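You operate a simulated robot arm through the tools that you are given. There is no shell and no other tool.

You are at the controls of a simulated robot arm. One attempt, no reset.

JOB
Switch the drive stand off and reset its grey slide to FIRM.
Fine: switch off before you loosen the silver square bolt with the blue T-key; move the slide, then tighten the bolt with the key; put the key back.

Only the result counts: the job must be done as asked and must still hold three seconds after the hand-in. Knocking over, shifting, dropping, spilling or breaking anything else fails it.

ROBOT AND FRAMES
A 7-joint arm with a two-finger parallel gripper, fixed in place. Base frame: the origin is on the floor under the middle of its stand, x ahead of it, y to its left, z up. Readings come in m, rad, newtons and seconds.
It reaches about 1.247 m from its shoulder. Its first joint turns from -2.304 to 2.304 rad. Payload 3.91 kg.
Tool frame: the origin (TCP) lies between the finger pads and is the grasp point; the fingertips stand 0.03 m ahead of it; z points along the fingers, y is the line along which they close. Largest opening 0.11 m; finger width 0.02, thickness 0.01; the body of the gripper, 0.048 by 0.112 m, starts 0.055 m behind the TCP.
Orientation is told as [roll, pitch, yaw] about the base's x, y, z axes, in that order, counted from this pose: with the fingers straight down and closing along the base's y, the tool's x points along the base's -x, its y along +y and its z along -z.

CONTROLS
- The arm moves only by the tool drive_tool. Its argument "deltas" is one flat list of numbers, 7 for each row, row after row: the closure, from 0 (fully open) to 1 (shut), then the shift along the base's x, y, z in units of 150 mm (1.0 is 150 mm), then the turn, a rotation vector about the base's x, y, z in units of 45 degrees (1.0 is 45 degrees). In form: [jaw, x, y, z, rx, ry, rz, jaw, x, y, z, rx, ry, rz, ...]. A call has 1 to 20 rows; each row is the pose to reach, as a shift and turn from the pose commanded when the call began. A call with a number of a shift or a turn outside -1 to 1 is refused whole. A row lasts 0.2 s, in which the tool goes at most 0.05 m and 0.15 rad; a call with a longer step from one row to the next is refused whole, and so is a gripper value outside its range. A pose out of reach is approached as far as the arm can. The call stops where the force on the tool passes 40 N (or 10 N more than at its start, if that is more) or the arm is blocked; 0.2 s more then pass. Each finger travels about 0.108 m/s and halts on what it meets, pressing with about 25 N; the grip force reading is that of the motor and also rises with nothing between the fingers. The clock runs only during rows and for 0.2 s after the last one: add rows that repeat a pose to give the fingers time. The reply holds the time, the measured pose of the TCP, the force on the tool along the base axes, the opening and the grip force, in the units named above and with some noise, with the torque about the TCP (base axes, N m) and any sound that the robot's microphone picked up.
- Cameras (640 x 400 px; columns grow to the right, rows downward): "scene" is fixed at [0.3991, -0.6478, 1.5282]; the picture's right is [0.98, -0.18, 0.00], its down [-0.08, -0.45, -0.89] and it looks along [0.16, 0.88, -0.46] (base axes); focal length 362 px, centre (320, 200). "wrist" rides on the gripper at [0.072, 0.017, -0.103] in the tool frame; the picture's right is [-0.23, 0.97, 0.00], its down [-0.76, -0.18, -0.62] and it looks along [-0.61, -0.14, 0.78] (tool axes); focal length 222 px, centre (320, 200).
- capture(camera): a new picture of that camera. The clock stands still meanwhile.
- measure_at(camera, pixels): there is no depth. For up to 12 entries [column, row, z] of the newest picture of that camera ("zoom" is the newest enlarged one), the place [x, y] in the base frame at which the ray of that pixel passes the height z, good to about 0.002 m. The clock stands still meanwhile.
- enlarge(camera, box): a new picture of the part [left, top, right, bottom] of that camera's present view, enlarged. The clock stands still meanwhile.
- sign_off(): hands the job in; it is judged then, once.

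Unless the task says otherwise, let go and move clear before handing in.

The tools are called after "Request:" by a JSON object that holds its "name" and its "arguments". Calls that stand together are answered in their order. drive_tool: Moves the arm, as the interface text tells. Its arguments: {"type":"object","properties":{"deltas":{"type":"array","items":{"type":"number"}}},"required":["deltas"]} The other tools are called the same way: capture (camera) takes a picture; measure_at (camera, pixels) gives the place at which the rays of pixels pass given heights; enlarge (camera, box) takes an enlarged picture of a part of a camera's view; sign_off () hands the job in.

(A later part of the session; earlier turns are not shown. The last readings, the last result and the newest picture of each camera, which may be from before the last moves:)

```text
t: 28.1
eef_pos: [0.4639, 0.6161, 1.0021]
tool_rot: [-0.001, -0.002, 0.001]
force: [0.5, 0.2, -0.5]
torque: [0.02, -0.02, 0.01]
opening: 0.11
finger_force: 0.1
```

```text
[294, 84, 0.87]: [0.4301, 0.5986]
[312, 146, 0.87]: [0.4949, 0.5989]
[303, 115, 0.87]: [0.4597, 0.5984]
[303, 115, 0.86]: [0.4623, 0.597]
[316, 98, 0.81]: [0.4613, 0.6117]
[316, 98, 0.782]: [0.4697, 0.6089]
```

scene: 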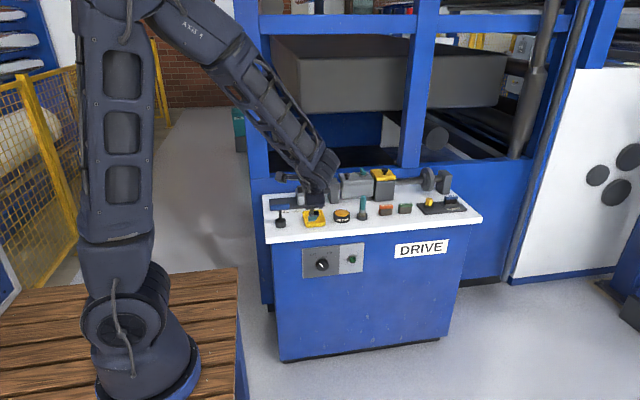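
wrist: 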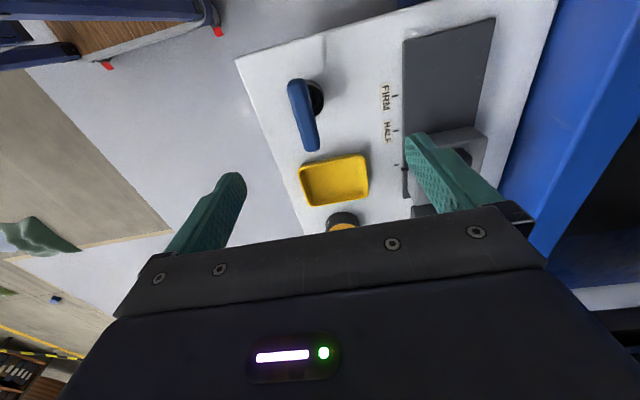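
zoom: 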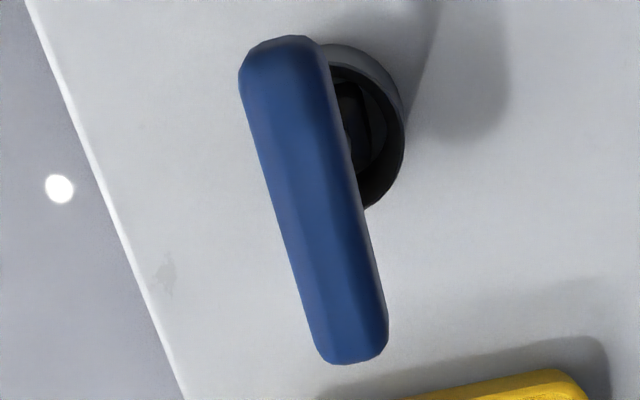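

The bar's centre is near (0.463, 0.598) with its top near z≈0.870. I'll centre over it and descend to z≈0.91, then check before going lower.

Request:
{"name": "drive_tool", "arguments": {"deltas": [0, -0.005, -0.06, 0, 0, 0, 0, 0, -0.005, -0.121, -0.1, 0, 0, 0, 0, -0.005, -0.121, -0.3, 0, 0, 0, 0, -0.005, -0.121, -0.5, 0, 0, 0, 0, -0.005, -0.121, -0.61, 0, 0, 0, 0, -0.005, -0.121, -0.61, 0, 0, 0]}}

Request:
{"name": "capture", "arguments": {"camera": "wrist"}}

Request:
{"name": "capture", "arguments": {"camera": "scene"}}

```text
t: 29.5
eef_pos: [0.4615, 0.5973, 0.9107]
tool_rot: [-0.001, -0.001, 0.003]
force: [0.2, 0.2, -0.1]
torque: [-0.01, 0.0, -0.01]
opening: 0.1096
finger_force: 0.1
```

```text
taken
```

wrist: 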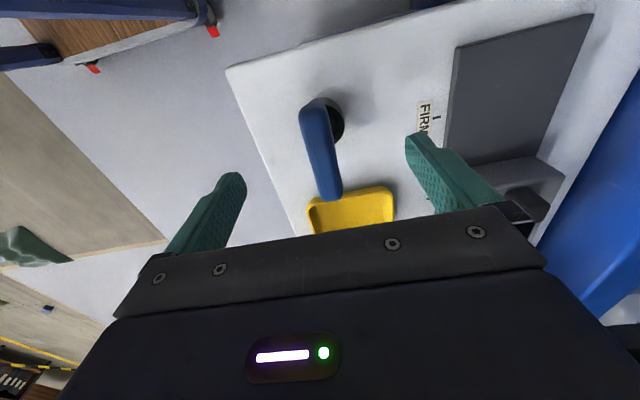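

```text
taken
```

scene: 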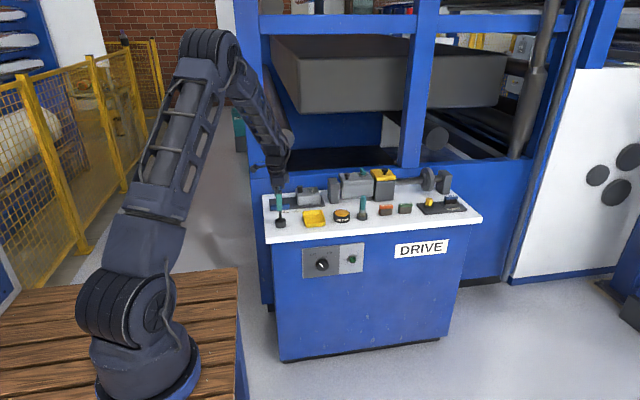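

The bar sits centred between the fingers (column ~321). I'll measure its ends once more at bar-top height to fix x.

Request:
{"name": "enlarge", "arguments": {"camera": "wrist", "box": [270, 85, 370, 210]}}

Request:
{"name": "measure_at", "arguments": {"camera": "wrist", "pixels": [[316, 98, 0.866], [331, 199, 0.866], [302, 110, 0.866], [319, 197, 0.866], [343, 195, 0.866], [334, 108, 0.866]]}}

```text
3.20 times, centred on (320, 148) of wrist
```

zoom: 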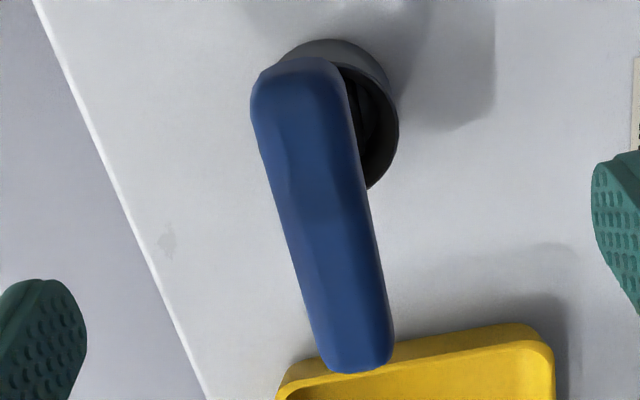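

```text
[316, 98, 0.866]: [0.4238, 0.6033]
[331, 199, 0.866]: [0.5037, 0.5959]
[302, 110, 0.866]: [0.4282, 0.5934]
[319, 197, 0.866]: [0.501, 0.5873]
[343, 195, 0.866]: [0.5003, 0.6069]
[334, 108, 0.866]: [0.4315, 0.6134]
```

The bar runs from x≈0.424 to 0.503, centre 0.4635. I'll shift 2 mm, descend to z≈0.860 and close on it.

Request:
{"name": "drive_tool", "arguments": {"deltas": [0, 0.013, 0.004, -0.12, 0, 0, 0, 0, 0.013, 0.004, -0.24, 0, 0, 0, 0, 0.013, 0.004, -0.338, 0, 0, 0, 0, 0.013, 0.004, -0.338, 0, 0, 0, 0.5, 0.013, 0.004, -0.338, 0, 0, 0, 0.7, 0.013, 0.004, -0.338, 0, 0, 0, 1, 0.013, 0.004, -0.338, 0, 0, 0, 1, 0.013, 0.004, -0.338, 0, 0, 0, 1, 0.013, 0.004, -0.338, 0, 0, 0]}}

Request:
{"name": "capture", "arguments": {"camera": "wrist"}}

```text
t: 31.5
eef_pos: [0.4616, 0.5989, 0.8601]
tool_rot: [-0.001, -0.003, 0.002]
force: [0.5, -0.1, -0.1]
torque: [-0.02, 0.0, 0.0]
opening: 0.0198
finger_force: 25.2
```

```text
taken
```

wrist: 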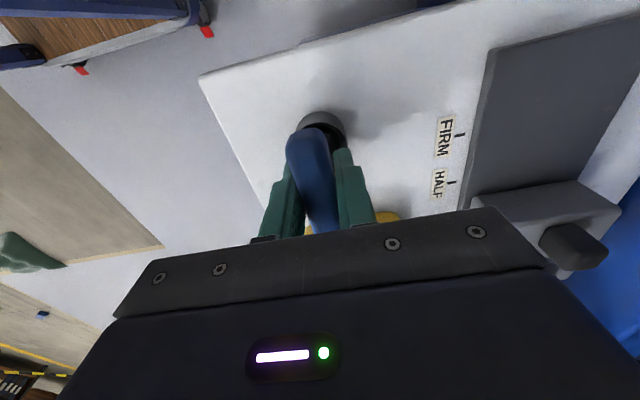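

The key is gripped (opening 0.0198, no side force). I'll lift it straight up 0.13 m and check that it hangs straight.

Request:
{"name": "drive_tool", "arguments": {"deltas": [1, 0, 0, 0.1, 0, 0, 0, 1, 0, 0, 0.25, 0, 0, 0, 1, 0, 0, 0.45, 0, 0, 0, 1, 0, 0, 0.65, 0, 0, 0, 1, 0, 0, 0.85, 0, 0, 0, 1, 0, 0, 0.93, 0, 0, 0, 1, 0, 0, 0.93, 0, 0, 0]}}

Request:
{"name": "capture", "arguments": {"camera": "wrist"}}

Request:
{"name": "enlarge", "arguments": {"camera": "scene", "box": [245, 150, 335, 230]}}

```text
t: 33.1
eef_pos: [0.4631, 0.5989, 0.9993]
tool_rot: [0.0, -0.001, 0.003]
force: [1.1, 0.3, -1.3]
torque: [0.02, 0.02, 0.01]
opening: 0.0202
finger_force: 25.0
```

```text
taken
```

wrist: 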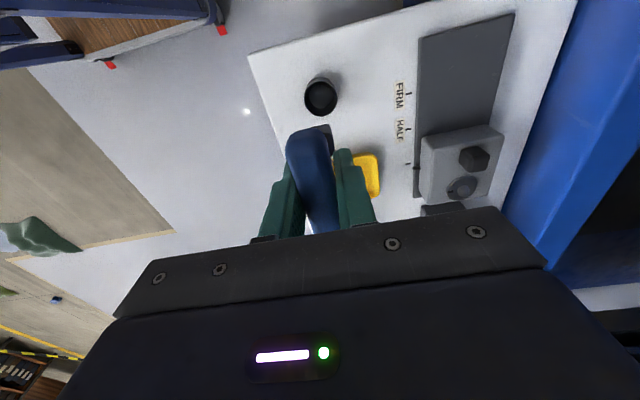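

```text
5.00 times, centred on (290, 190) of scene
```

zoom: 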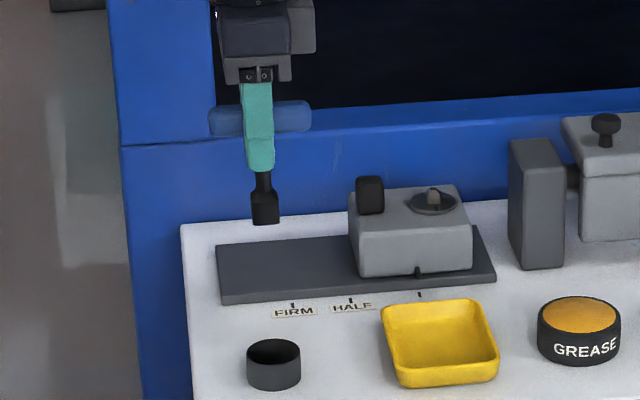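

The key hangs straight and the holder cup is visible at wrist (321,97). I'll measure the key tip height and the holder's centre before moving on.

Request:
{"name": "measure_at", "arguments": {"camera": "scene", "pixels": [[279, 194.4, 0.91], [279, 194.4, 0.92], [279, 194.4, 0.93], [280.6, 220.4, 0.8], [280.6, 220.4, 0.81], [280.6, 227.6, 0.782]]}}

Request:
{"name": "enlarge", "arguments": {"camera": "wrist", "box": [290, 65, 360, 155]}}

Request:
{"name": "measure_at", "arguments": {"camera": "wrist", "pixels": [[321, 97, 0.8], [321, 97, 0.81], [321, 97, 0.782]]}}

```text
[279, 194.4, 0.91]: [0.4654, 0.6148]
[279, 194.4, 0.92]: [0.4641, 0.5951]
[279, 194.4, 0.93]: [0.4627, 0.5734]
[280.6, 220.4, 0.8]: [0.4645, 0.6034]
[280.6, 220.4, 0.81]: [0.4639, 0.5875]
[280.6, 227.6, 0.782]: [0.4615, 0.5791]
```

```text
4.44 times, centred on (325, 110) of wrist
```

zoom: 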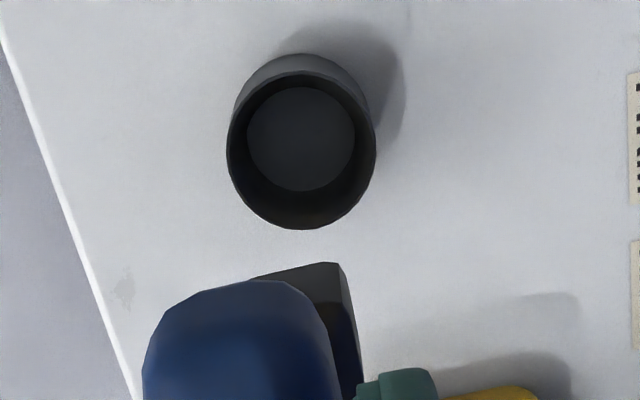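

```text
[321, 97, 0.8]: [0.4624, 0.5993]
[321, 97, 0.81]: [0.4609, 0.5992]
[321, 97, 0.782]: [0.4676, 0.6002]
```

Holder centre ≈(0.4635, 0.599) and key tip ≈0.077 m below the TCP. I'll carry the key over to just above the bolt at (0.622, 0.773), keeping z≈1.0.

Request:
{"name": "drive_tool", "arguments": {"deltas": [1, 0.1, 0.1, 0, 0, 0, 0, 1, 0.25, 0.25, 0, 0, 0, 0, 1, 0.4, 0.4, 0, 0, 0, 0, 1, 0.55, 0.55, 0, 0, 0, 0, 1, 0.7, 0.75, 0, 0, 0, 0, 1, 0.85, 0.9, 0, 0, 0, 0, 1, 0.95, 1, 0, 0, 0, 0, 1, 0.95, 1, 0, 0, 0, 0]}}

Request:
{"name": "drive_tool", "arguments": {"deltas": [1, 0.05, 0.06, 0, 0, 0, 0, 1, 0.11, 0.16, 0, 0, 0, 0, 1, 0.11, 0.16, -0.1, 0, 0, 0, 1, 0.11, 0.16, -0.25, 0, 0, 0, 1, 0.11, 0.16, -0.25, 0, 0, 0]}}

Request:
{"name": "capture", "arguments": {"camera": "wrist"}}

Request:
{"name": "enlarge", "arguments": {"camera": "scene", "box": [290, 165, 338, 205]}}

```text
t: 34.9
eef_pos: [0.605, 0.7499, 1.0009]
tool_rot: [0.001, -0.001, 0.002]
force: [-0.5, 0.4, -1.8]
torque: [0.02, 0.04, 0.0]
opening: 0.0197
finger_force: 25.0
```

```text
t: 36.1
eef_pos: [0.6193, 0.7741, 0.9623]
tool_rot: [0.001, -0.001, 0.001]
force: [-0.3, 0.3, -1.3]
torque: [0.02, -0.01, 0.0]
opening: 0.0197
finger_force: 25.0
```

```text
taken
```

wrist: 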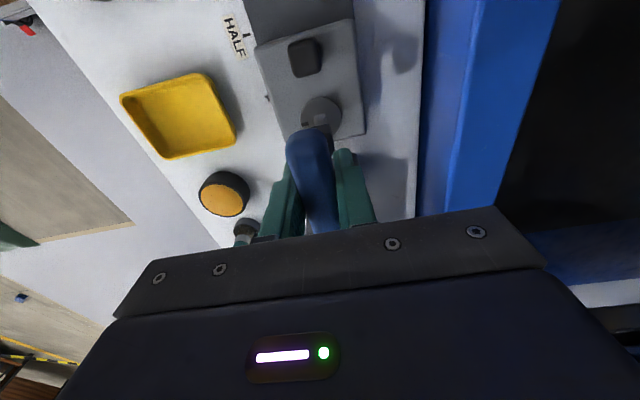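

```text
10.00 times, centred on (314, 185) of scene
```

zoom: 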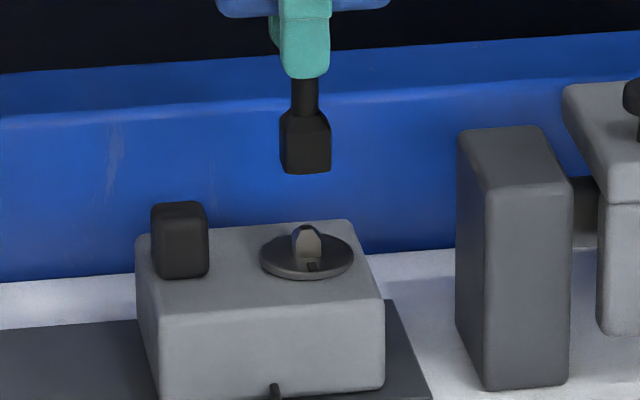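

From the scene the key tip (zoom x≈306) is in line with the stud (x≈307). I'll check the other direction in the wrist view.

Request:
{"name": "enlarge", "arguments": {"camera": "wrist", "box": [280, 85, 360, 145]}}

```text
6.67 times, centred on (320, 115) of wrist
```

zoom: 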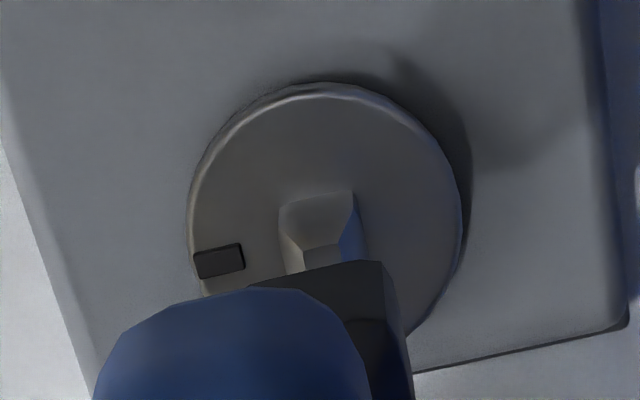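

The stud base (about (320.5,117) in the wrist frame) falls on the hand's axis within half a pixel, and the socket edges are parallel to the stud. I'll lower the key onto it slowly.

Request:
{"name": "drive_tool", "arguments": {"deltas": [1, 0, 0, -0.07, 0, 0, 0, 1, 0, 0, -0.14, 0, 0, 0, 1, 0, 0, -0.2, 0, 0, 0, 1, 0, 0, -0.24, 0, 0, 0, 1, 0, 0, -0.27, 0, 0, 0, 1, 0, 0, -0.29, 0, 0, 0, 1, 0, 0, -0.29, 0, 0, 0]}}

Request:
{"name": "enlarge", "arguments": {"camera": "scene", "box": [290, 165, 338, 205]}}

Request:
{"name": "enlarge", "arguments": {"camera": "wrist", "box": [280, 85, 360, 145]}}

```text
t: 37.7
eef_pos: [0.6222, 0.7739, 0.9186]
tool_rot: [0.002, -0.002, 0.003]
force: [-8.5, -2.3, 10.6]
torque: [-0.07, 0.52, 0.01]
opening: 0.0195
finger_force: 24.9
```

```text
10.00 times, centred on (314, 185) of scene
```

zoom: 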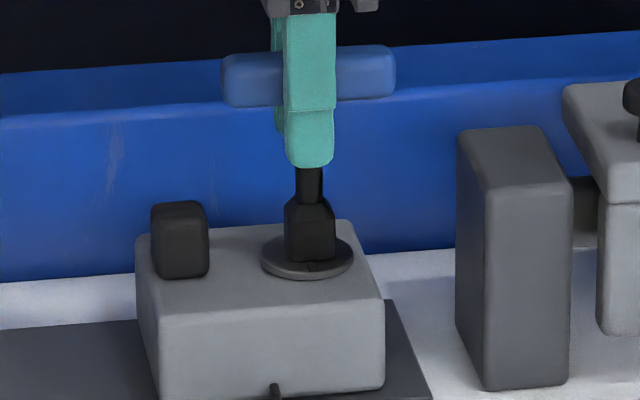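

```text
6.67 times, centred on (320, 115) of wrist
```

zoom: 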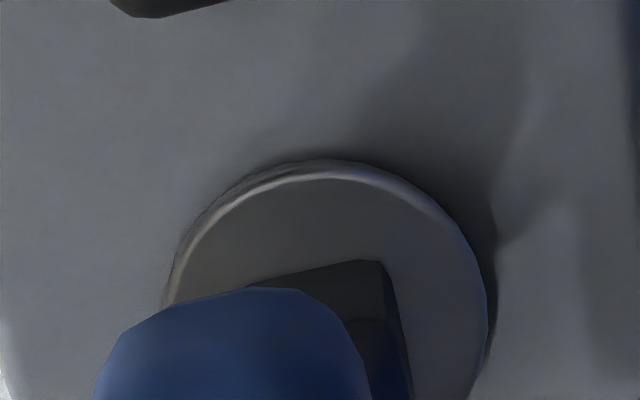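

The key is over the stud, about 2–3 mm short of the disc, with a small side load (−8.5 N in x). I'll ease back in x by half a millimetre and press down 2 mm more.

Request:
{"name": "drive_tool", "arguments": {"deltas": [1, -0.004, -0.001, 0, 0, 0, 0, 1, -0.004, -0.001, -0.008, 0, 0, 0, 1, -0.004, -0.001, -0.014, 0, 0, 0, 1, -0.004, -0.001, -0.014, 0, 0, 0]}}

Request:
{"name": "enlarge", "arguments": {"camera": "scene", "box": [298, 180, 330, 200]}}

```text
t: 38.7
eef_pos: [0.6216, 0.7748, 0.9171]
tool_rot: [0.002, -0.004, 0.002]
force: [2.3, 0.8, 21.7]
torque: [0.02, -0.11, 0.0]
opening: 0.0197
finger_force: 24.9
```

```text
16.00 times, centred on (314, 190) of scene
```

zoom: 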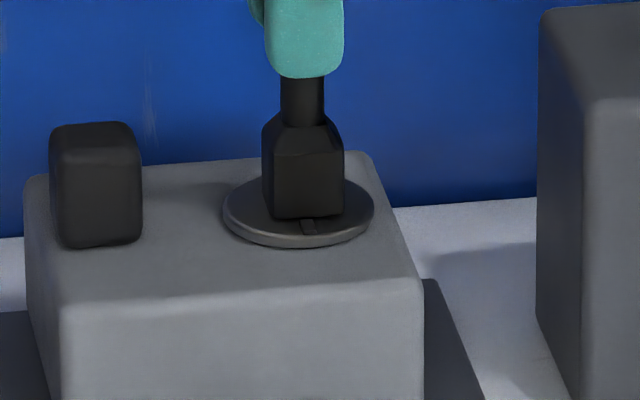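

The key is seated on the disc (z reaction 22 N, side loads near zero). I'll relax the downward push by about 1 mm and start turning counter-clockwise (+z) to loosen.

Request:
{"name": "drive_tool", "arguments": {"deltas": [1, 0, 0, 0.006, 0, 0, 0, 1, 0, 0, 0.006, 0, 0, 0.1, 1, 0, 0, 0.006, 0, 0, 0.2, 1, 0, 0, 0.006, 0, 0, 0.3, 1, 0, 0, 0.006, 0, 0, 0.4, 1, 0, 0, 0.006, 0, 0, 0.5]}}

Request:
{"name": "enlarge", "arguments": {"camera": "scene", "box": [290, 165, 338, 205]}}

Request:
{"name": "capture", "arguments": {"camera": "wrist"}}

```text
t: 40.1
eef_pos: [0.6212, 0.7742, 0.9173]
tool_rot: [-0.002, -0.003, 0.397]
force: [-1.7, 2.3, 11.1]
torque: [0.06, 0.02, -0.04]
opening: 0.0195
finger_force: 24.8
```

```text
10.00 times, centred on (314, 185) of scene
```

zoom: 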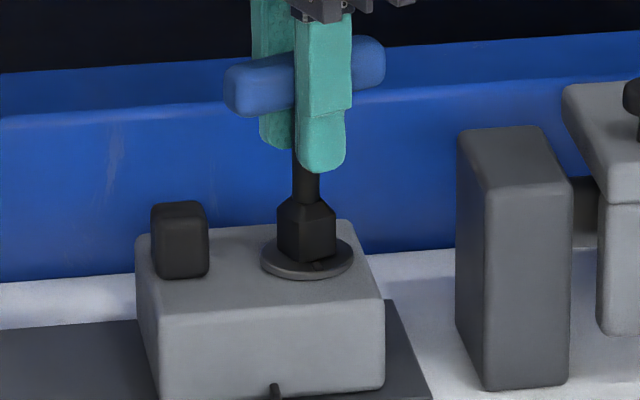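

```text
taken
```

wrist: 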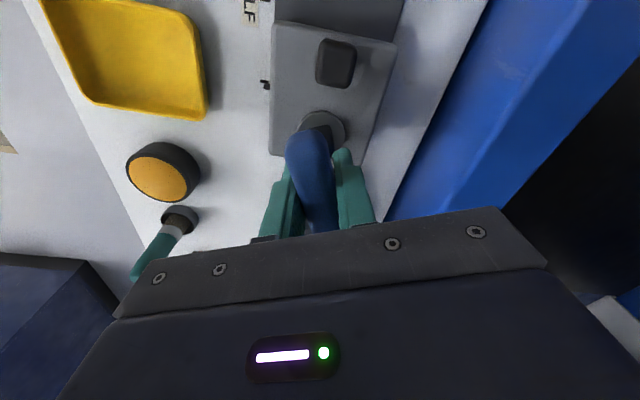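

The key and the disc mark turn together with very little torque. I'll keep turning counter-clockwise in steps and watch for a stop.

Request:
{"name": "drive_tool", "arguments": {"deltas": [1, 0, 0, 0, 0, 0, 0.12, 1, 0, 0, 0, 0, 0, 0.24, 1, 0, 0, 0, 0, 0, 0.36, 1, 0, 0, 0, 0, 0, 0.48, 1, 0, 0, 0, 0, 0, 0.6, 1, 0, 0, 0, 0, 0, 0.6]}}

Request:
{"name": "enlarge", "arguments": {"camera": "scene", "box": [298, 180, 330, 200]}}

Request:
{"name": "enlarge", "arguments": {"camera": "wrist", "box": [270, 80, 370, 150]}}

```text
t: 41.5
eef_pos: [0.6211, 0.7734, 0.9173]
tool_rot: [0.0, 0.0, 0.866]
force: [-4.9, -7.5, 4.4]
torque: [-0.4, 0.37, 0.01]
opening: 0.0197
finger_force: 25.0
```

```text
16.00 times, centred on (314, 190) of scene
```

zoom: 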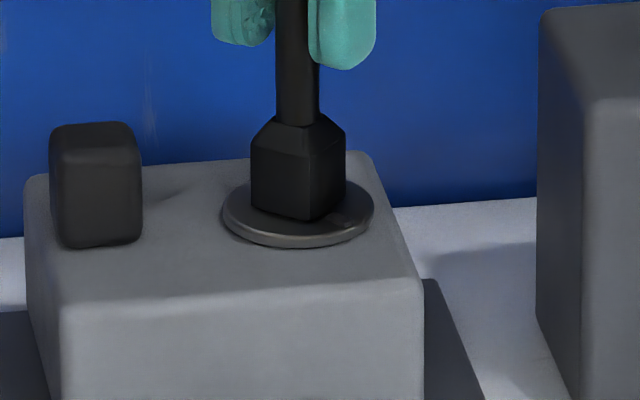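

```text
5.71 times, centred on (320, 115) of wrist
```

zoom: 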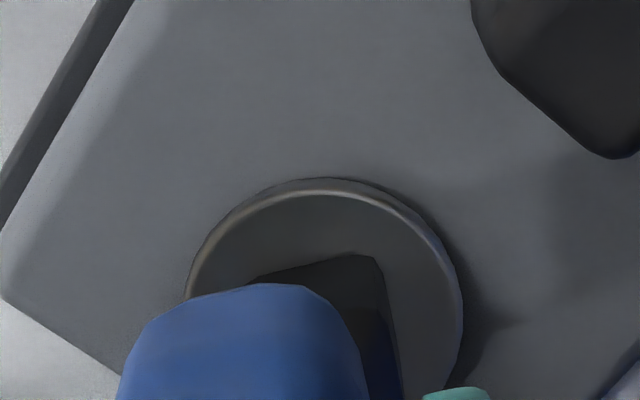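

The disc mark has turned about 50° with the key and torque remains near zero. I'll continue to about 90°, easing sideways half a millimetre.

Request:
{"name": "drive_tool", "arguments": {"deltas": [1, -0.002, -0.003, 0, 0, 0, 0.12, 1, -0.002, -0.003, 0, 0, 0, 0.24, 1, -0.002, -0.003, 0, 0, 0, 0.36, 1, -0.002, -0.003, 0, 0, 0, 0.48, 1, -0.002, -0.003, 0, 0, 0, 0.6, 1, -0.002, -0.003, 0, 0, 0, 0.72, 1, -0.002, -0.003, 0, 0, 0, 0.84, 1, -0.002, -0.003, 0, 0, 0, 0.9, 1, -0.002, -0.003, 0, 0, 0, 0.9]}}

Request:
{"name": "enlarge", "arguments": {"camera": "scene", "box": [290, 165, 338, 205]}}

Request:
{"name": "capture", "arguments": {"camera": "wrist"}}

Request:
{"name": "capture", "arguments": {"camera": "scene"}}

```text
t: 43.5
eef_pos: [0.6215, 0.7728, 0.9175]
tool_rot: [0.0, -0.002, 1.573]
force: [3.8, -4.0, 1.7]
torque: [-0.27, -0.17, -0.02]
opening: 0.0197
finger_force: 24.7
```

```text
10.00 times, centred on (314, 185) of scene
```

zoom: 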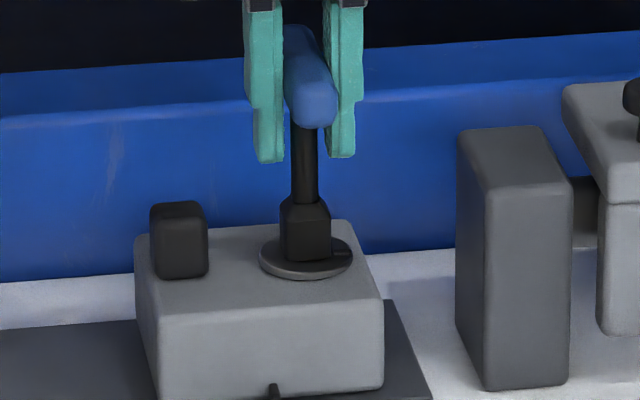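

```text
taken
```

wrist: 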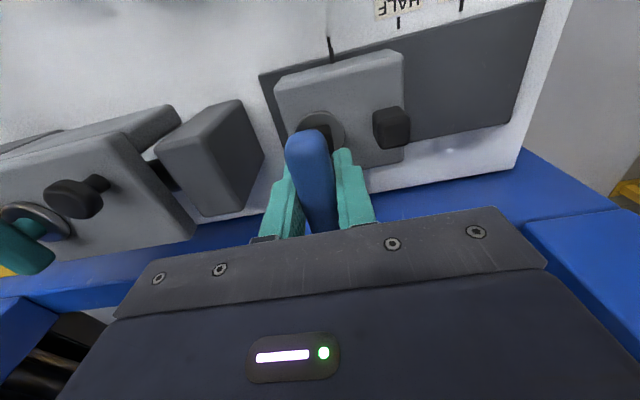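

```text
taken
```

scene: 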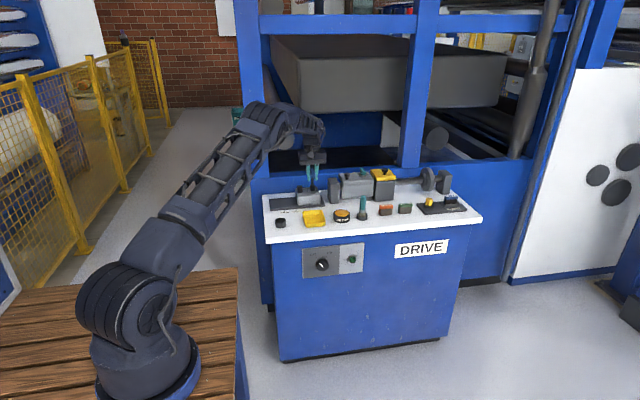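

The key has turned 90° (disc mark now toward +x at zoom (345,255)) with no stop felt. I'll try a little further to see if there is an end stop.

Request:
{"name": "drive_tool", "arguments": {"deltas": [1, 0.001, -0.002, 0, 0, 0, 0.1, 1, 0.001, -0.002, 0, 0, 0, 0.2, 1, 0.001, -0.002, 0, 0, 0, 0.3, 1, 0.001, -0.002, 0, 0, 0, 0.3]}}

Request:
{"name": "enlarge", "arguments": {"camera": "scene", "box": [290, 165, 338, 205]}}

```text
t: 44.5
eef_pos: [0.6223, 0.7738, 0.9159]
tool_rot: [-0.001, -0.001, 1.808]
force: [3.5, -3.6, 2.3]
torque: [-0.26, -0.13, 0.05]
opening: 0.0197
finger_force: 24.8
```

```text
10.00 times, centred on (314, 185) of scene
```

zoom: 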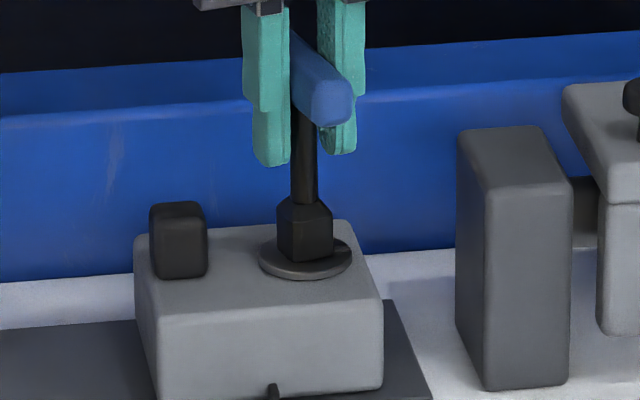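

It still turns freely. I'll test whether the slide is loose by nudging the seated key 3 mm toward −x and reading the force.

Request:
{"name": "drive_tool", "arguments": {"deltas": [1, -0.007, 0, 0, 0, 0, 0, 1, -0.014, 0, 0, 0, 0, 0, 1, -0.02, 0, 0, 0, 0, 0, 1, -0.02, 0, 0, 0, 0, 0]}}

Request:
{"name": "enlarge", "arguments": {"camera": "scene", "box": [290, 180, 338, 220]}}

```text
t: 45.5
eef_pos: [0.6174, 0.7744, 0.917]
tool_rot: [0.0, -0.002, 1.807]
force: [1.7, -2.2, -1.3]
torque: [-0.12, -0.07, 0.0]
opening: 0.0195
finger_force: 25.3
```

```text
10.00 times, centred on (314, 200) of scene
```

zoom: 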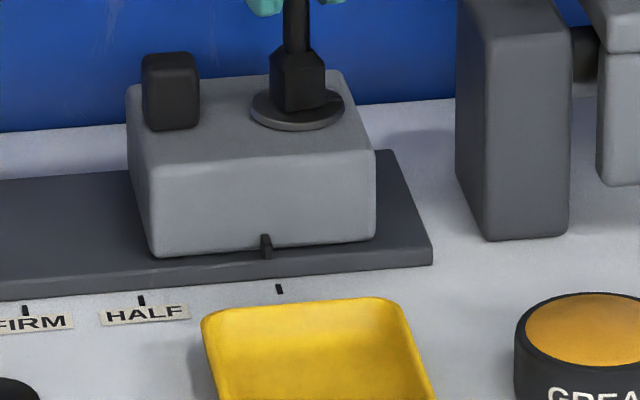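

The slide moved with the key at almost no force (pointer now left of its old mark), so the bolt is loose. I'll carry the slide toward FIRM with the seated key, stopping about 8 mm short to check.

Request:
{"name": "drive_tool", "arguments": {"deltas": [1, -0.05, 0, 0, 0, 0, 0, 1, -0.12, 0, 0, 0, 0, 0, 1, -0.2, 0, 0, 0, 0, 0, 1, -0.28, 0, 0, 0, 0, 0, 1, -0.36, 0, 0, 0, 0, 0, 1, -0.44, 0, 0, 0, 0, 0, 1, -0.52, 0, 0, 0, 0, 0, 1, -0.59, 0, 0, 0, 0, 0, 1, -0.64, 0, 0, 0, 0, 0, 1, -0.65, 0, 0, 0, 0, 0, 1, -0.65, 0, 0, 0, 0, 0]}}

Request:
{"name": "enlarge", "arguments": {"camera": "scene", "box": [270, 180, 318, 220]}}

Request:
{"name": "capture", "arguments": {"camera": "wrist"}}

```text
t: 47.9
eef_pos: [0.5206, 0.7743, 0.9168]
tool_rot: [-0.002, -0.002, 1.808]
force: [1.1, -2.4, -0.6]
torque: [-0.09, -0.08, -0.01]
opening: 0.0197
finger_force: 25.4
```

```text
10.00 times, centred on (294, 200) of scene
```

zoom: 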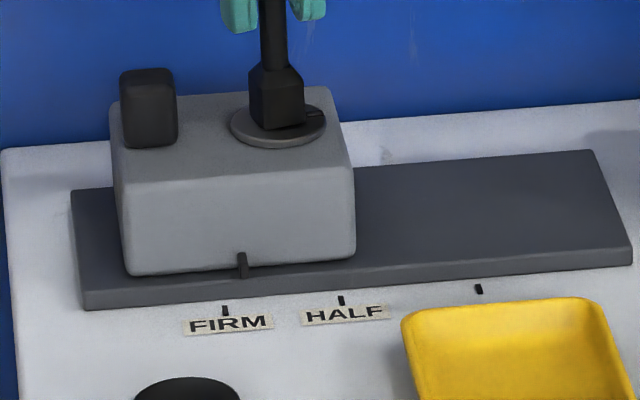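

```text
taken
```

wrist: 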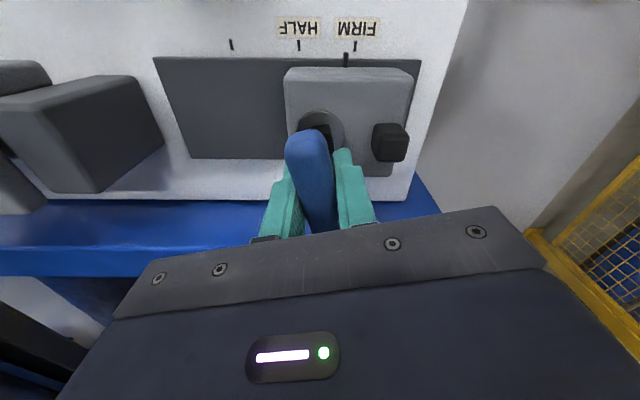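

The slide is just short of FIRM: pointer at wrist (346,60), FIRM mark at (354,46). I'll measure both for the remaining distance.

Request:
{"name": "enlarge", "arguments": {"camera": "wrist", "box": [320, 20, 384, 75]}}

Request:
{"name": "enlarge", "arguments": {"camera": "scene", "box": [282, 198, 306, 216]}}

Request:
{"name": "measure_at", "arguments": {"camera": "wrist", "pixels": [[354.5, 46, 0.782], [346, 54, 0.8], [346, 54, 0.79], [299, 46, 0.782], [231, 45, 0.782]]}}

```text
7.27 times, centred on (352, 48) of wrist
```

zoom: 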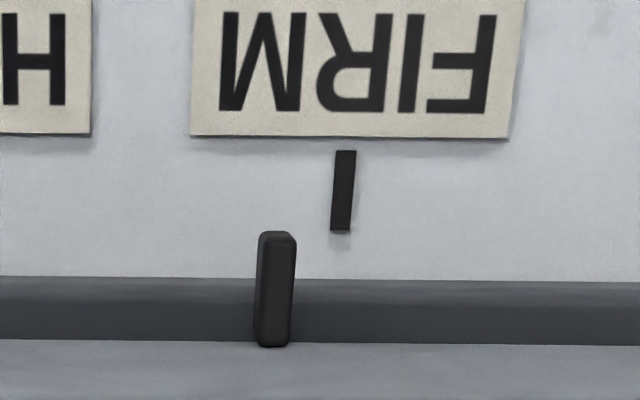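

```text
16.00 times, centred on (294, 207) of scene
```

zoom: 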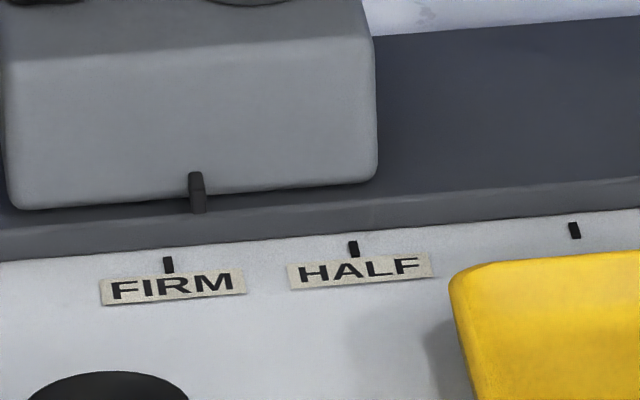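

```text
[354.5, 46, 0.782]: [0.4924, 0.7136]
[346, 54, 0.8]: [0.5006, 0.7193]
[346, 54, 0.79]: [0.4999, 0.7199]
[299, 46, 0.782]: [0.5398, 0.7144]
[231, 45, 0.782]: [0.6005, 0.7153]
```

Relative to FIRM the pointer is about 8–9 mm too far right. I'll confirm this with the scene camera before the final nudge.

Request:
{"name": "capture", "arguments": {"camera": "scene"}}

Request:
{"name": "measure_at", "arguments": {"camera": "scene", "pixels": [[286.4, 207.4, 0.79], [286.4, 207.4, 0.795], [286.4, 207.4, 0.8], [284.5, 211.06, 0.782], [296.06, 210.06, 0.782], [309.9, 208.9, 0.782], [286.2, 205.5, 0.81]]}}

Request:
{"name": "measure_at", "arguments": {"camera": "wrist", "pixels": [[355.3, 46.8, 0.782], [346.1, 53.5, 0.8], [345.5, 67, 0.8]]}}

```text
taken
```

scene: 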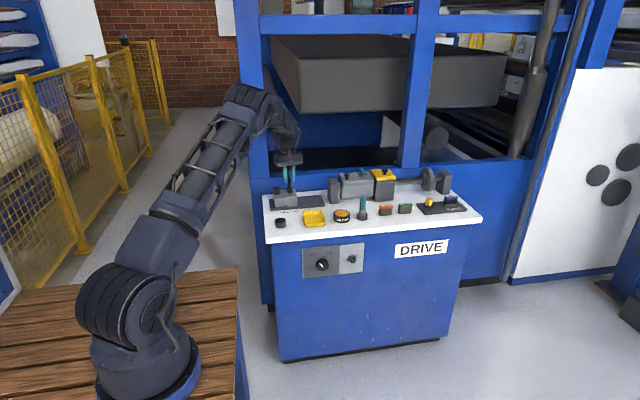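

```text
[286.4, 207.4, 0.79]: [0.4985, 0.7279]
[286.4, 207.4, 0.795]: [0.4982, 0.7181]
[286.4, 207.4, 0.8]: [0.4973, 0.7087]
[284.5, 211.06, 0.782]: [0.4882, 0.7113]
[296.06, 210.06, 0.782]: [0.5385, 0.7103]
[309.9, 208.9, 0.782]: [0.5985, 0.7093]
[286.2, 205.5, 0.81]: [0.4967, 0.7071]
```

```text
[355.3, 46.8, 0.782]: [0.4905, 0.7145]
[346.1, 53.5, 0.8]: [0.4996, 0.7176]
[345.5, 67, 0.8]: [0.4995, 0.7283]
```

Both cameras agree that 9–10 mm remain. I'll move the slide 9.4 mm further and check again.

Request:
{"name": "drive_tool", "arguments": {"deltas": [1, -0.02, 0, 0, 0, 0, 0, 1, -0.045, 0, 0, 0, 0, 0, 1, -0.0627, 0, 0, 0, 0, 0, 1, -0.0627, 0, 0, 0, 0, 0]}}

Request:
{"name": "capture", "arguments": {"camera": "wrist"}}

Request:
{"name": "enlarge", "arguments": {"camera": "scene", "box": [278, 198, 302, 216]}}

Request:
{"name": "enlarge", "arguments": {"camera": "wrist", "box": [316, 20, 380, 75]}}

```text
t: 48.9
eef_pos: [0.5116, 0.7722, 0.9172]
tool_rot: [0.0, -0.003, 1.809]
force: [2.0, 2.2, 1.0]
torque: [0.17, -0.1, -0.01]
opening: 0.0193
finger_force: 25.3
```

```text
taken
```

wrist: 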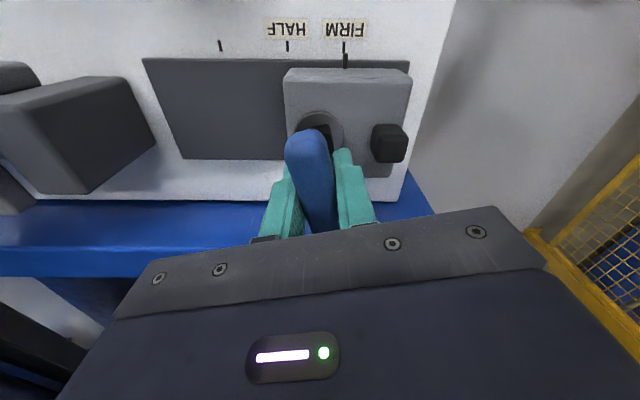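

```text
16.00 times, centred on (290, 207) of scene
```

zoom: 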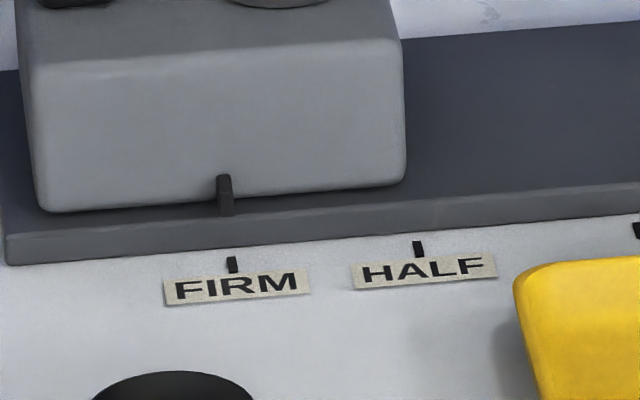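

```text
7.27 times, centred on (348, 48) of wrist
```

zoom: 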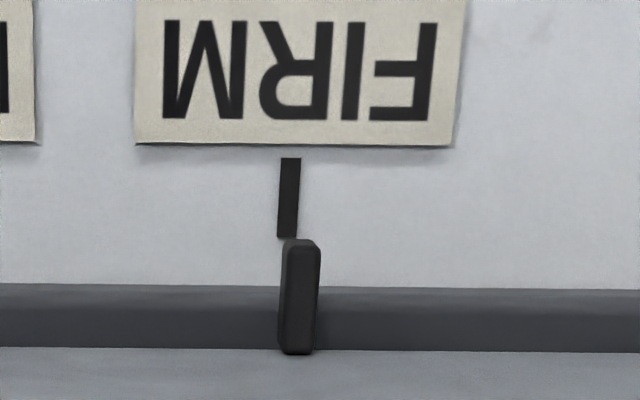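

The pointer now sits next to the FIRM mark; allowing for its greater height, they look in line. I'll measure the remaining difference.

Request:
{"name": "measure_at", "arguments": {"camera": "wrist", "pixels": [[343.75, 47.7, 0.782], [345.3, 54.2, 0.795], [345.3, 54.2, 0.8], [345.3, 54.2, 0.805]]}}

Request:
{"name": "capture", "arguments": {"camera": "scene"}}

Request:
{"name": "measure_at", "arguments": {"camera": "scene", "pixels": [[284.0, 207.8, 0.795], [284.0, 207.8, 0.79], [284.5, 211.06, 0.782]]}}

```text
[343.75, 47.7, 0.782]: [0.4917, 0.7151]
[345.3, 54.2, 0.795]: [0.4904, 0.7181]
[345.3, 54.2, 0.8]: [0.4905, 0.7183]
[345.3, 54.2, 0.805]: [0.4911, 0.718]
```

```text
taken
```

scene: 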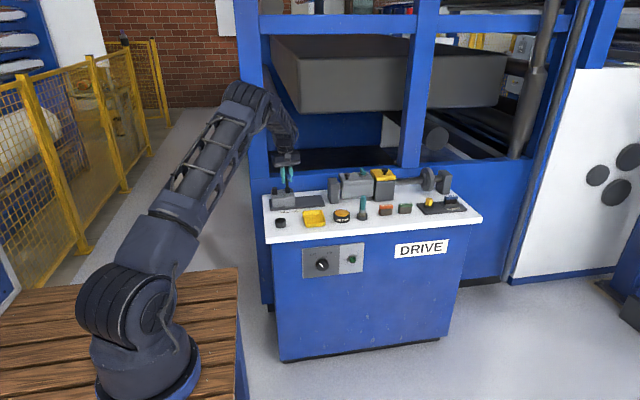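

```text
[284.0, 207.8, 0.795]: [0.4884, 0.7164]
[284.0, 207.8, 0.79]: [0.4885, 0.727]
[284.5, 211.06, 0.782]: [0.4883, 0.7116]
```

The pointer is on FIRM within about 1 mm in both cameras. Now I'll turn the key clockwise (−z) to tighten, in steps.

Request:
{"name": "drive_tool", "arguments": {"deltas": [1, 0, 0, 0, 0, 0, -0.12, 1, 0, 0, 0, 0, 0, -0.24, 1, 0, 0, 0, 0, 0, -0.36, 1, 0, 0, 0, 0, 0, -0.48, 1, 0, 0, 0, 0, 0, -0.6, 1, 0, 0, 0, 0, 0, -0.72, 1, 0, 0, 0, 0, 0, -0.84, 1, 0, 0, 0, 0, 0, -0.96, 1, 0, 0, 0, 0, 0, -0.96]}}

Request:
{"name": "enlarge", "arguments": {"camera": "scene", "box": [270, 180, 318, 220]}}

```text
t: 50.9
eef_pos: [0.51, 0.7735, 0.9165]
tool_rot: [-0.001, -0.002, 1.052]
force: [0.0, -3.7, 10.1]
torque: [-0.17, 0.06, 0.0]
opening: 0.0194
finger_force: 24.4
```

```text
10.00 times, centred on (294, 200) of scene
```

zoom: 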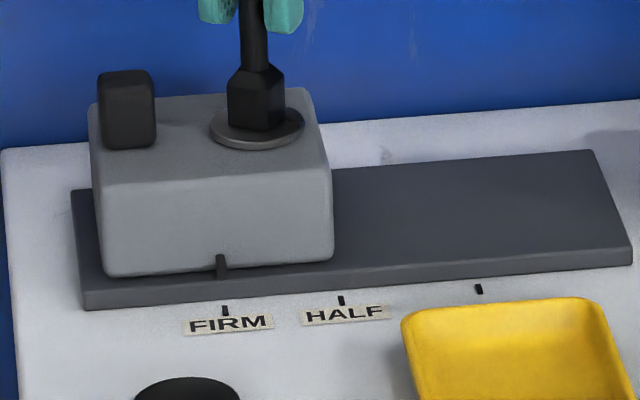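

The slide stays on FIRM while the key turns. I'll continue clockwise.

Request:
{"name": "drive_tool", "arguments": {"deltas": [1, 0, 0, 0, 0, 0, -0.12, 1, 0, 0, 0, 0, 0, -0.24, 1, 0, 0, 0, 0, 0, -0.36, 1, 0, 0, 0, 0, 0, -0.48, 1, 0, 0, 0, 0, 0, -0.6, 1, 0, 0, 0, 0, 0, -0.72, 1, 0, 0, 0, 0, 0, -0.84, 1, 0, 0, 0, 0, 0, -0.96, 1, 0, 0, 0, 0, 0, -0.96]}}

Request:
{"name": "enlarge", "arguments": {"camera": "scene", "box": [270, 180, 318, 220]}}

```text
t: 52.9
eef_pos: [0.5121, 0.7725, 0.9163]
tool_rot: [-0.001, 0.0, 0.3]
force: [1.9, 6.8, -2.3]
torque: [0.44, -0.15, 0.02]
opening: 0.0199
finger_force: 24.4
```

```text
10.00 times, centred on (294, 200) of scene
```

zoom: 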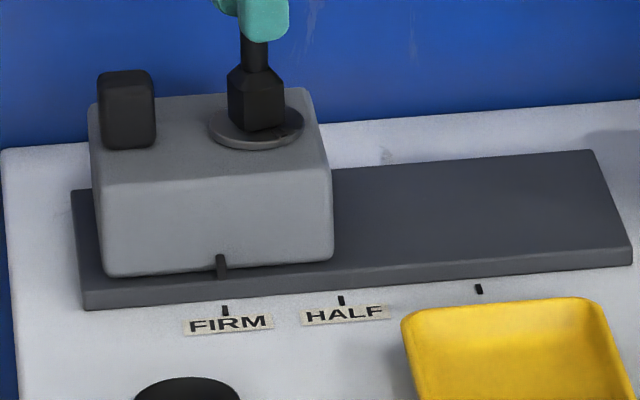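

I want to verify that the disc mark followed the key, so I'll zoom in on the bolt.

Request:
{"name": "enlarge", "arguments": {"camera": "scene", "box": [280, 184, 308, 200]}}

Request:
{"name": "capture", "arguments": {"camera": "wrist"}}

Request:
{"name": "enlarge", "arguments": {"camera": "wrist", "box": [270, 80, 370, 150]}}

```text
16.00 times, centred on (294, 192) of scene
```

zoom: 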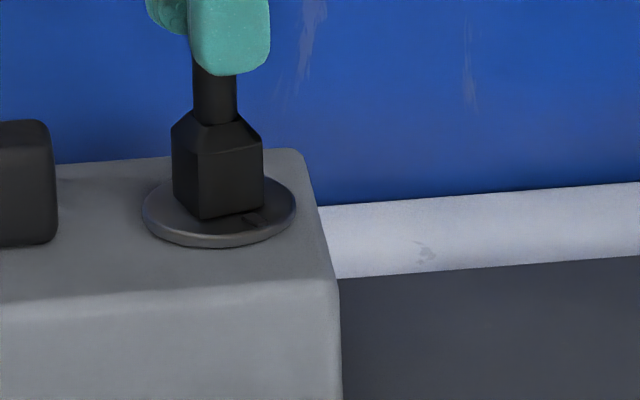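

```text
taken
```

wrist: 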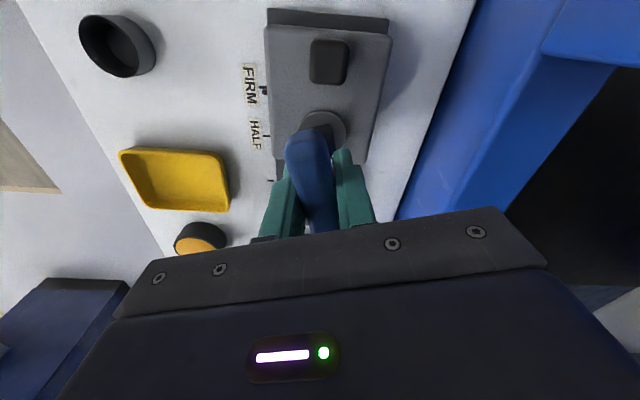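

```text
5.71 times, centred on (320, 115) of wrist
```

zoom: 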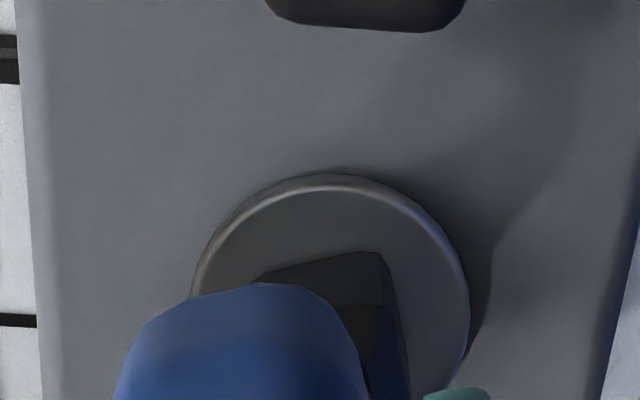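

The disc mark seems to sit to the right of where I'd expect it. I'll zoom in more strongly.

Request:
{"name": "enlarge", "arguments": {"camera": "scene", "box": [281, 185, 297, 195]}}

```text
16.00 times, centred on (289, 190) of scene
```

zoom: 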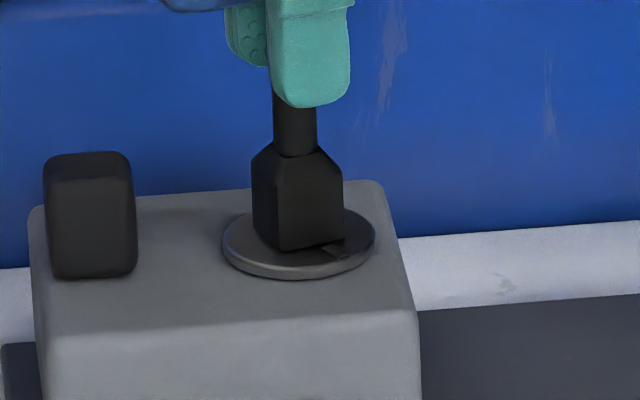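

The mark seems to lag the key by up to 20°, though the oblique view makes this uncertain. I'll continue clockwise to the original angle and watch the torque for the tight stop.

Request:
{"name": "drive_tool", "arguments": {"deltas": [1, 0, 0, 0, 0, 0, -0.1, 1, 0, 0, 0, 0, 0, -0.2, 1, 0, 0, 0, 0, 0, -0.3, 1, 0, 0, 0, 0, 0, -0.38, 1, 0, 0, 0, 0, 0, -0.38]}}

Request:
{"name": "enlarge", "arguments": {"camera": "scene", "box": [281, 185, 297, 195]}}

```text
t: 54.1
eef_pos: [0.5105, 0.7735, 0.9166]
tool_rot: [0.0, -0.002, 0.001]
force: [-8.0, 2.8, 1.5]
torque: [0.23, 0.58, 0.04]
opening: 0.0198
finger_force: 25.0
```

```text
16.00 times, centred on (289, 190) of scene
```

zoom: 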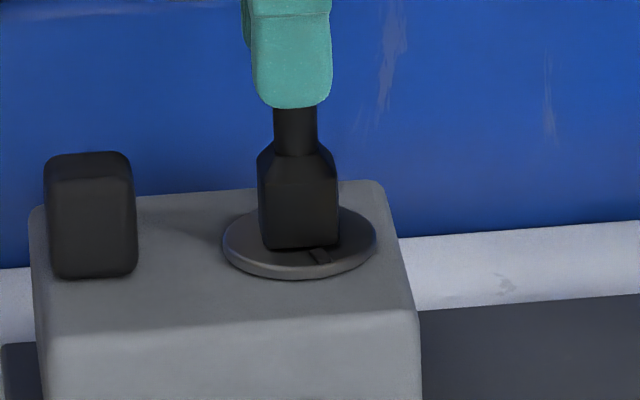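

The mark is now about 10–15° short of its original place, so the socket has some angular play. I'll keep turning clockwise in small steps until the torque rises.

Request:
{"name": "drive_tool", "arguments": {"deltas": [1, -0.003, 0, 0, 0, 0, -0.08, 1, -0.003, 0, 0, 0, 0, -0.16, 1, -0.003, 0, 0, 0, 0, -0.24, 1, -0.003, 0, 0, 0, 0, -0.24]}}

Request:
{"name": "enlarge", "arguments": {"camera": "scene", "box": [281, 185, 297, 195]}}

```text
t: 55.1
eef_pos: [0.5111, 0.7734, 0.9167]
tool_rot: [-0.001, -0.003, -0.187]
force: [-3.8, 9.6, 0.4]
torque: [0.5, 0.25, 0.04]
opening: 0.0195
finger_force: 25.3
```

```text
16.00 times, centred on (289, 190) of scene
```

zoom: 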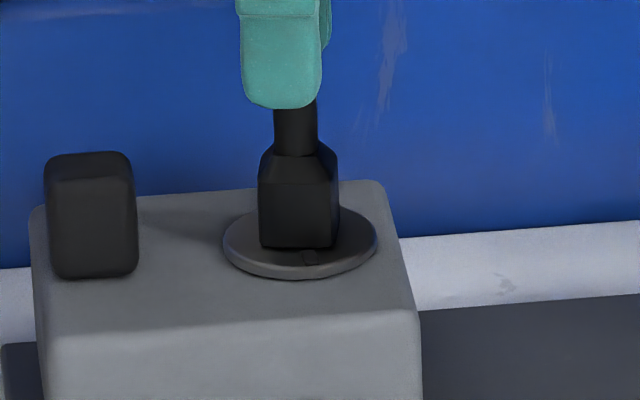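

The disc mark is now back near its original position (zoom (308,258)), but no tightening torque shows yet. I'll go a bit further clockwise.

Request:
{"name": "drive_tool", "arguments": {"deltas": [1, -0.001, 0.004, 0, 0, 0, -0.08, 1, -0.001, 0.004, 0, 0, 0, -0.16, 1, -0.001, 0.004, 0, 0, 0, -0.24, 1, -0.001, 0.004, 0, 0, 0, -0.24]}}

Request:
{"name": "enlarge", "arguments": {"camera": "scene", "box": [281, 185, 297, 195]}}

```text
t: 56.1
eef_pos: [0.5114, 0.7734, 0.9185]
tool_rot: [-0.001, -0.001, -0.374]
force: [0.2, 6.1, -0.6]
torque: [0.19, -0.09, 0.61]
opening: 0.0209
finger_force: 24.8
```

```text
16.00 times, centred on (289, 190) of scene
```

zoom: 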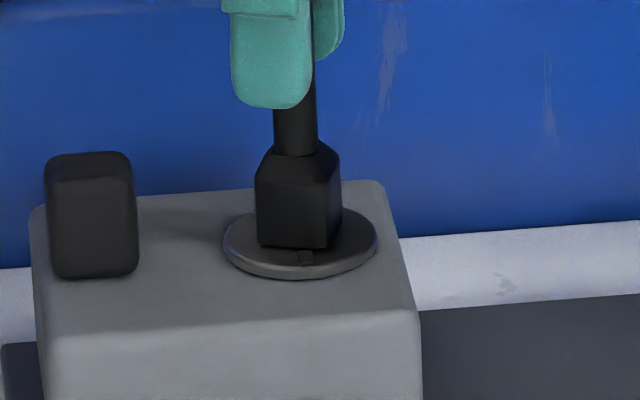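

The torque rose to 0.61 N·m and the bar began to twist in the grip: the bolt is at its tight stop. I'll apply a touch more to be sure it is fully home.

Request:
{"name": "drive_tool", "arguments": {"deltas": [1, 0, 0.002, 0, 0, 0, -0.05, 1, 0, 0.002, 0, 0, 0, -0.1, 1, 0, 0.002, 0, 0, 0, -0.1]}}

Request:
{"name": "enlarge", "arguments": {"camera": "scene", "box": [281, 185, 297, 195]}}

Request:
{"name": "capture", "arguments": {"camera": "wrist"}}

```text
t: 56.9
eef_pos: [0.5119, 0.7748, 0.9173]
tool_rot: [-0.001, -0.002, -0.455]
force: [1.4, 5.8, -2.7]
torque: [0.13, -0.14, 0.7]
opening: 0.0219
finger_force: 25.1
```

```text
16.00 times, centred on (289, 190) of scene
```

zoom: 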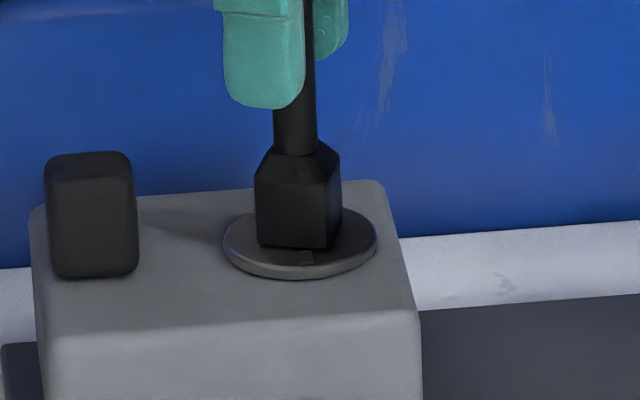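

```text
taken
```

wrist: 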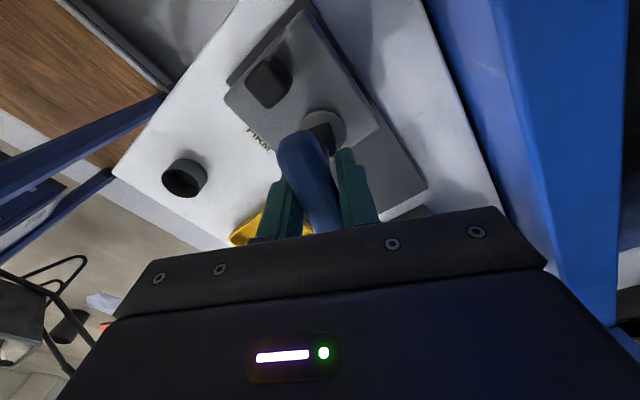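

The bolt holds at its stop (0.70 N·m, mark unchanged) and the bar slipped slightly in the grip, so it is tight. I'll turn the key back within the socket's play to yaw≈0, so as not to carry the bolt along, and check.

Request:
{"name": "drive_tool", "arguments": {"deltas": [1, 0, -0.002, 0, 0, 0, 0.1, 1, 0, -0.002, 0, 0, 0, 0.2, 1, 0, -0.002, 0, 0, 0, 0.3, 1, 0, -0.002, 0, 0, 0, 0.4, 1, 0, -0.002, 0, 0, 0, 0.5, 1, 0, -0.002, 0, 0, 0, 0.5]}}

Request:
{"name": "enlarge", "arguments": {"camera": "scene", "box": [281, 185, 297, 195]}}

```text
t: 58.3
eef_pos: [0.5113, 0.7745, 0.9175]
tool_rot: [0.002, -0.001, -0.06]
force: [0.6, 0.2, -0.7]
torque: [0.02, 0.0, -0.01]
opening: 0.0192
finger_force: 25.4
```

```text
16.00 times, centred on (289, 190) of scene
```

zoom: 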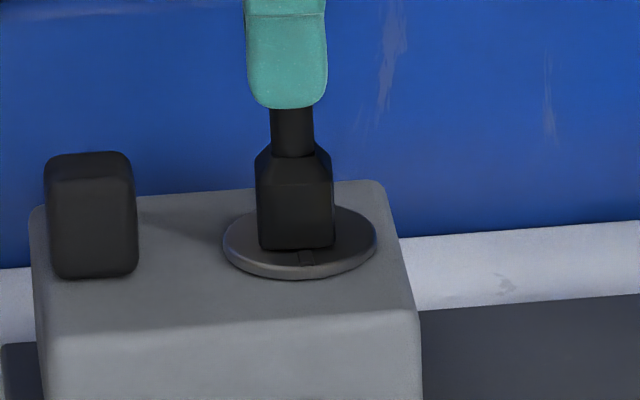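

The mark stayed put at (306,257) and all loads are near zero. I'll test the clamp with a gentle 3 mm nudge and read the resistance.

Request:
{"name": "drive_tool", "arguments": {"deltas": [1, 0.007, 0, 0, 0, 0, 0, 1, 0.014, 0, 0, 0, 0, 0, 1, 0.02, 0, 0, 0, 0, 0, 1, 0.02, 0, 0, 0, 0, 0]}}

Request:
{"name": "enlarge", "arguments": {"camera": "scene", "box": [278, 198, 302, 216]}}

```text
t: 59.3
eef_pos: [0.513, 0.7721, 0.9177]
tool_rot: [-0.001, 0.0, -0.063]
force: [-9.4, 1.7, -2.2]
torque: [0.15, 0.67, 0.1]
opening: 0.0198
finger_force: 25.2
```

```text
16.00 times, centred on (290, 207) of scene
```

zoom: 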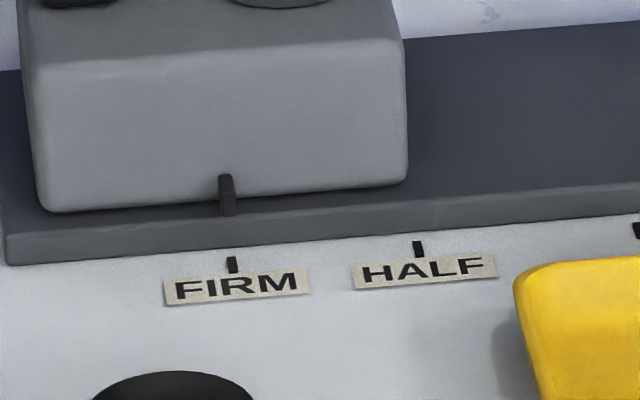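

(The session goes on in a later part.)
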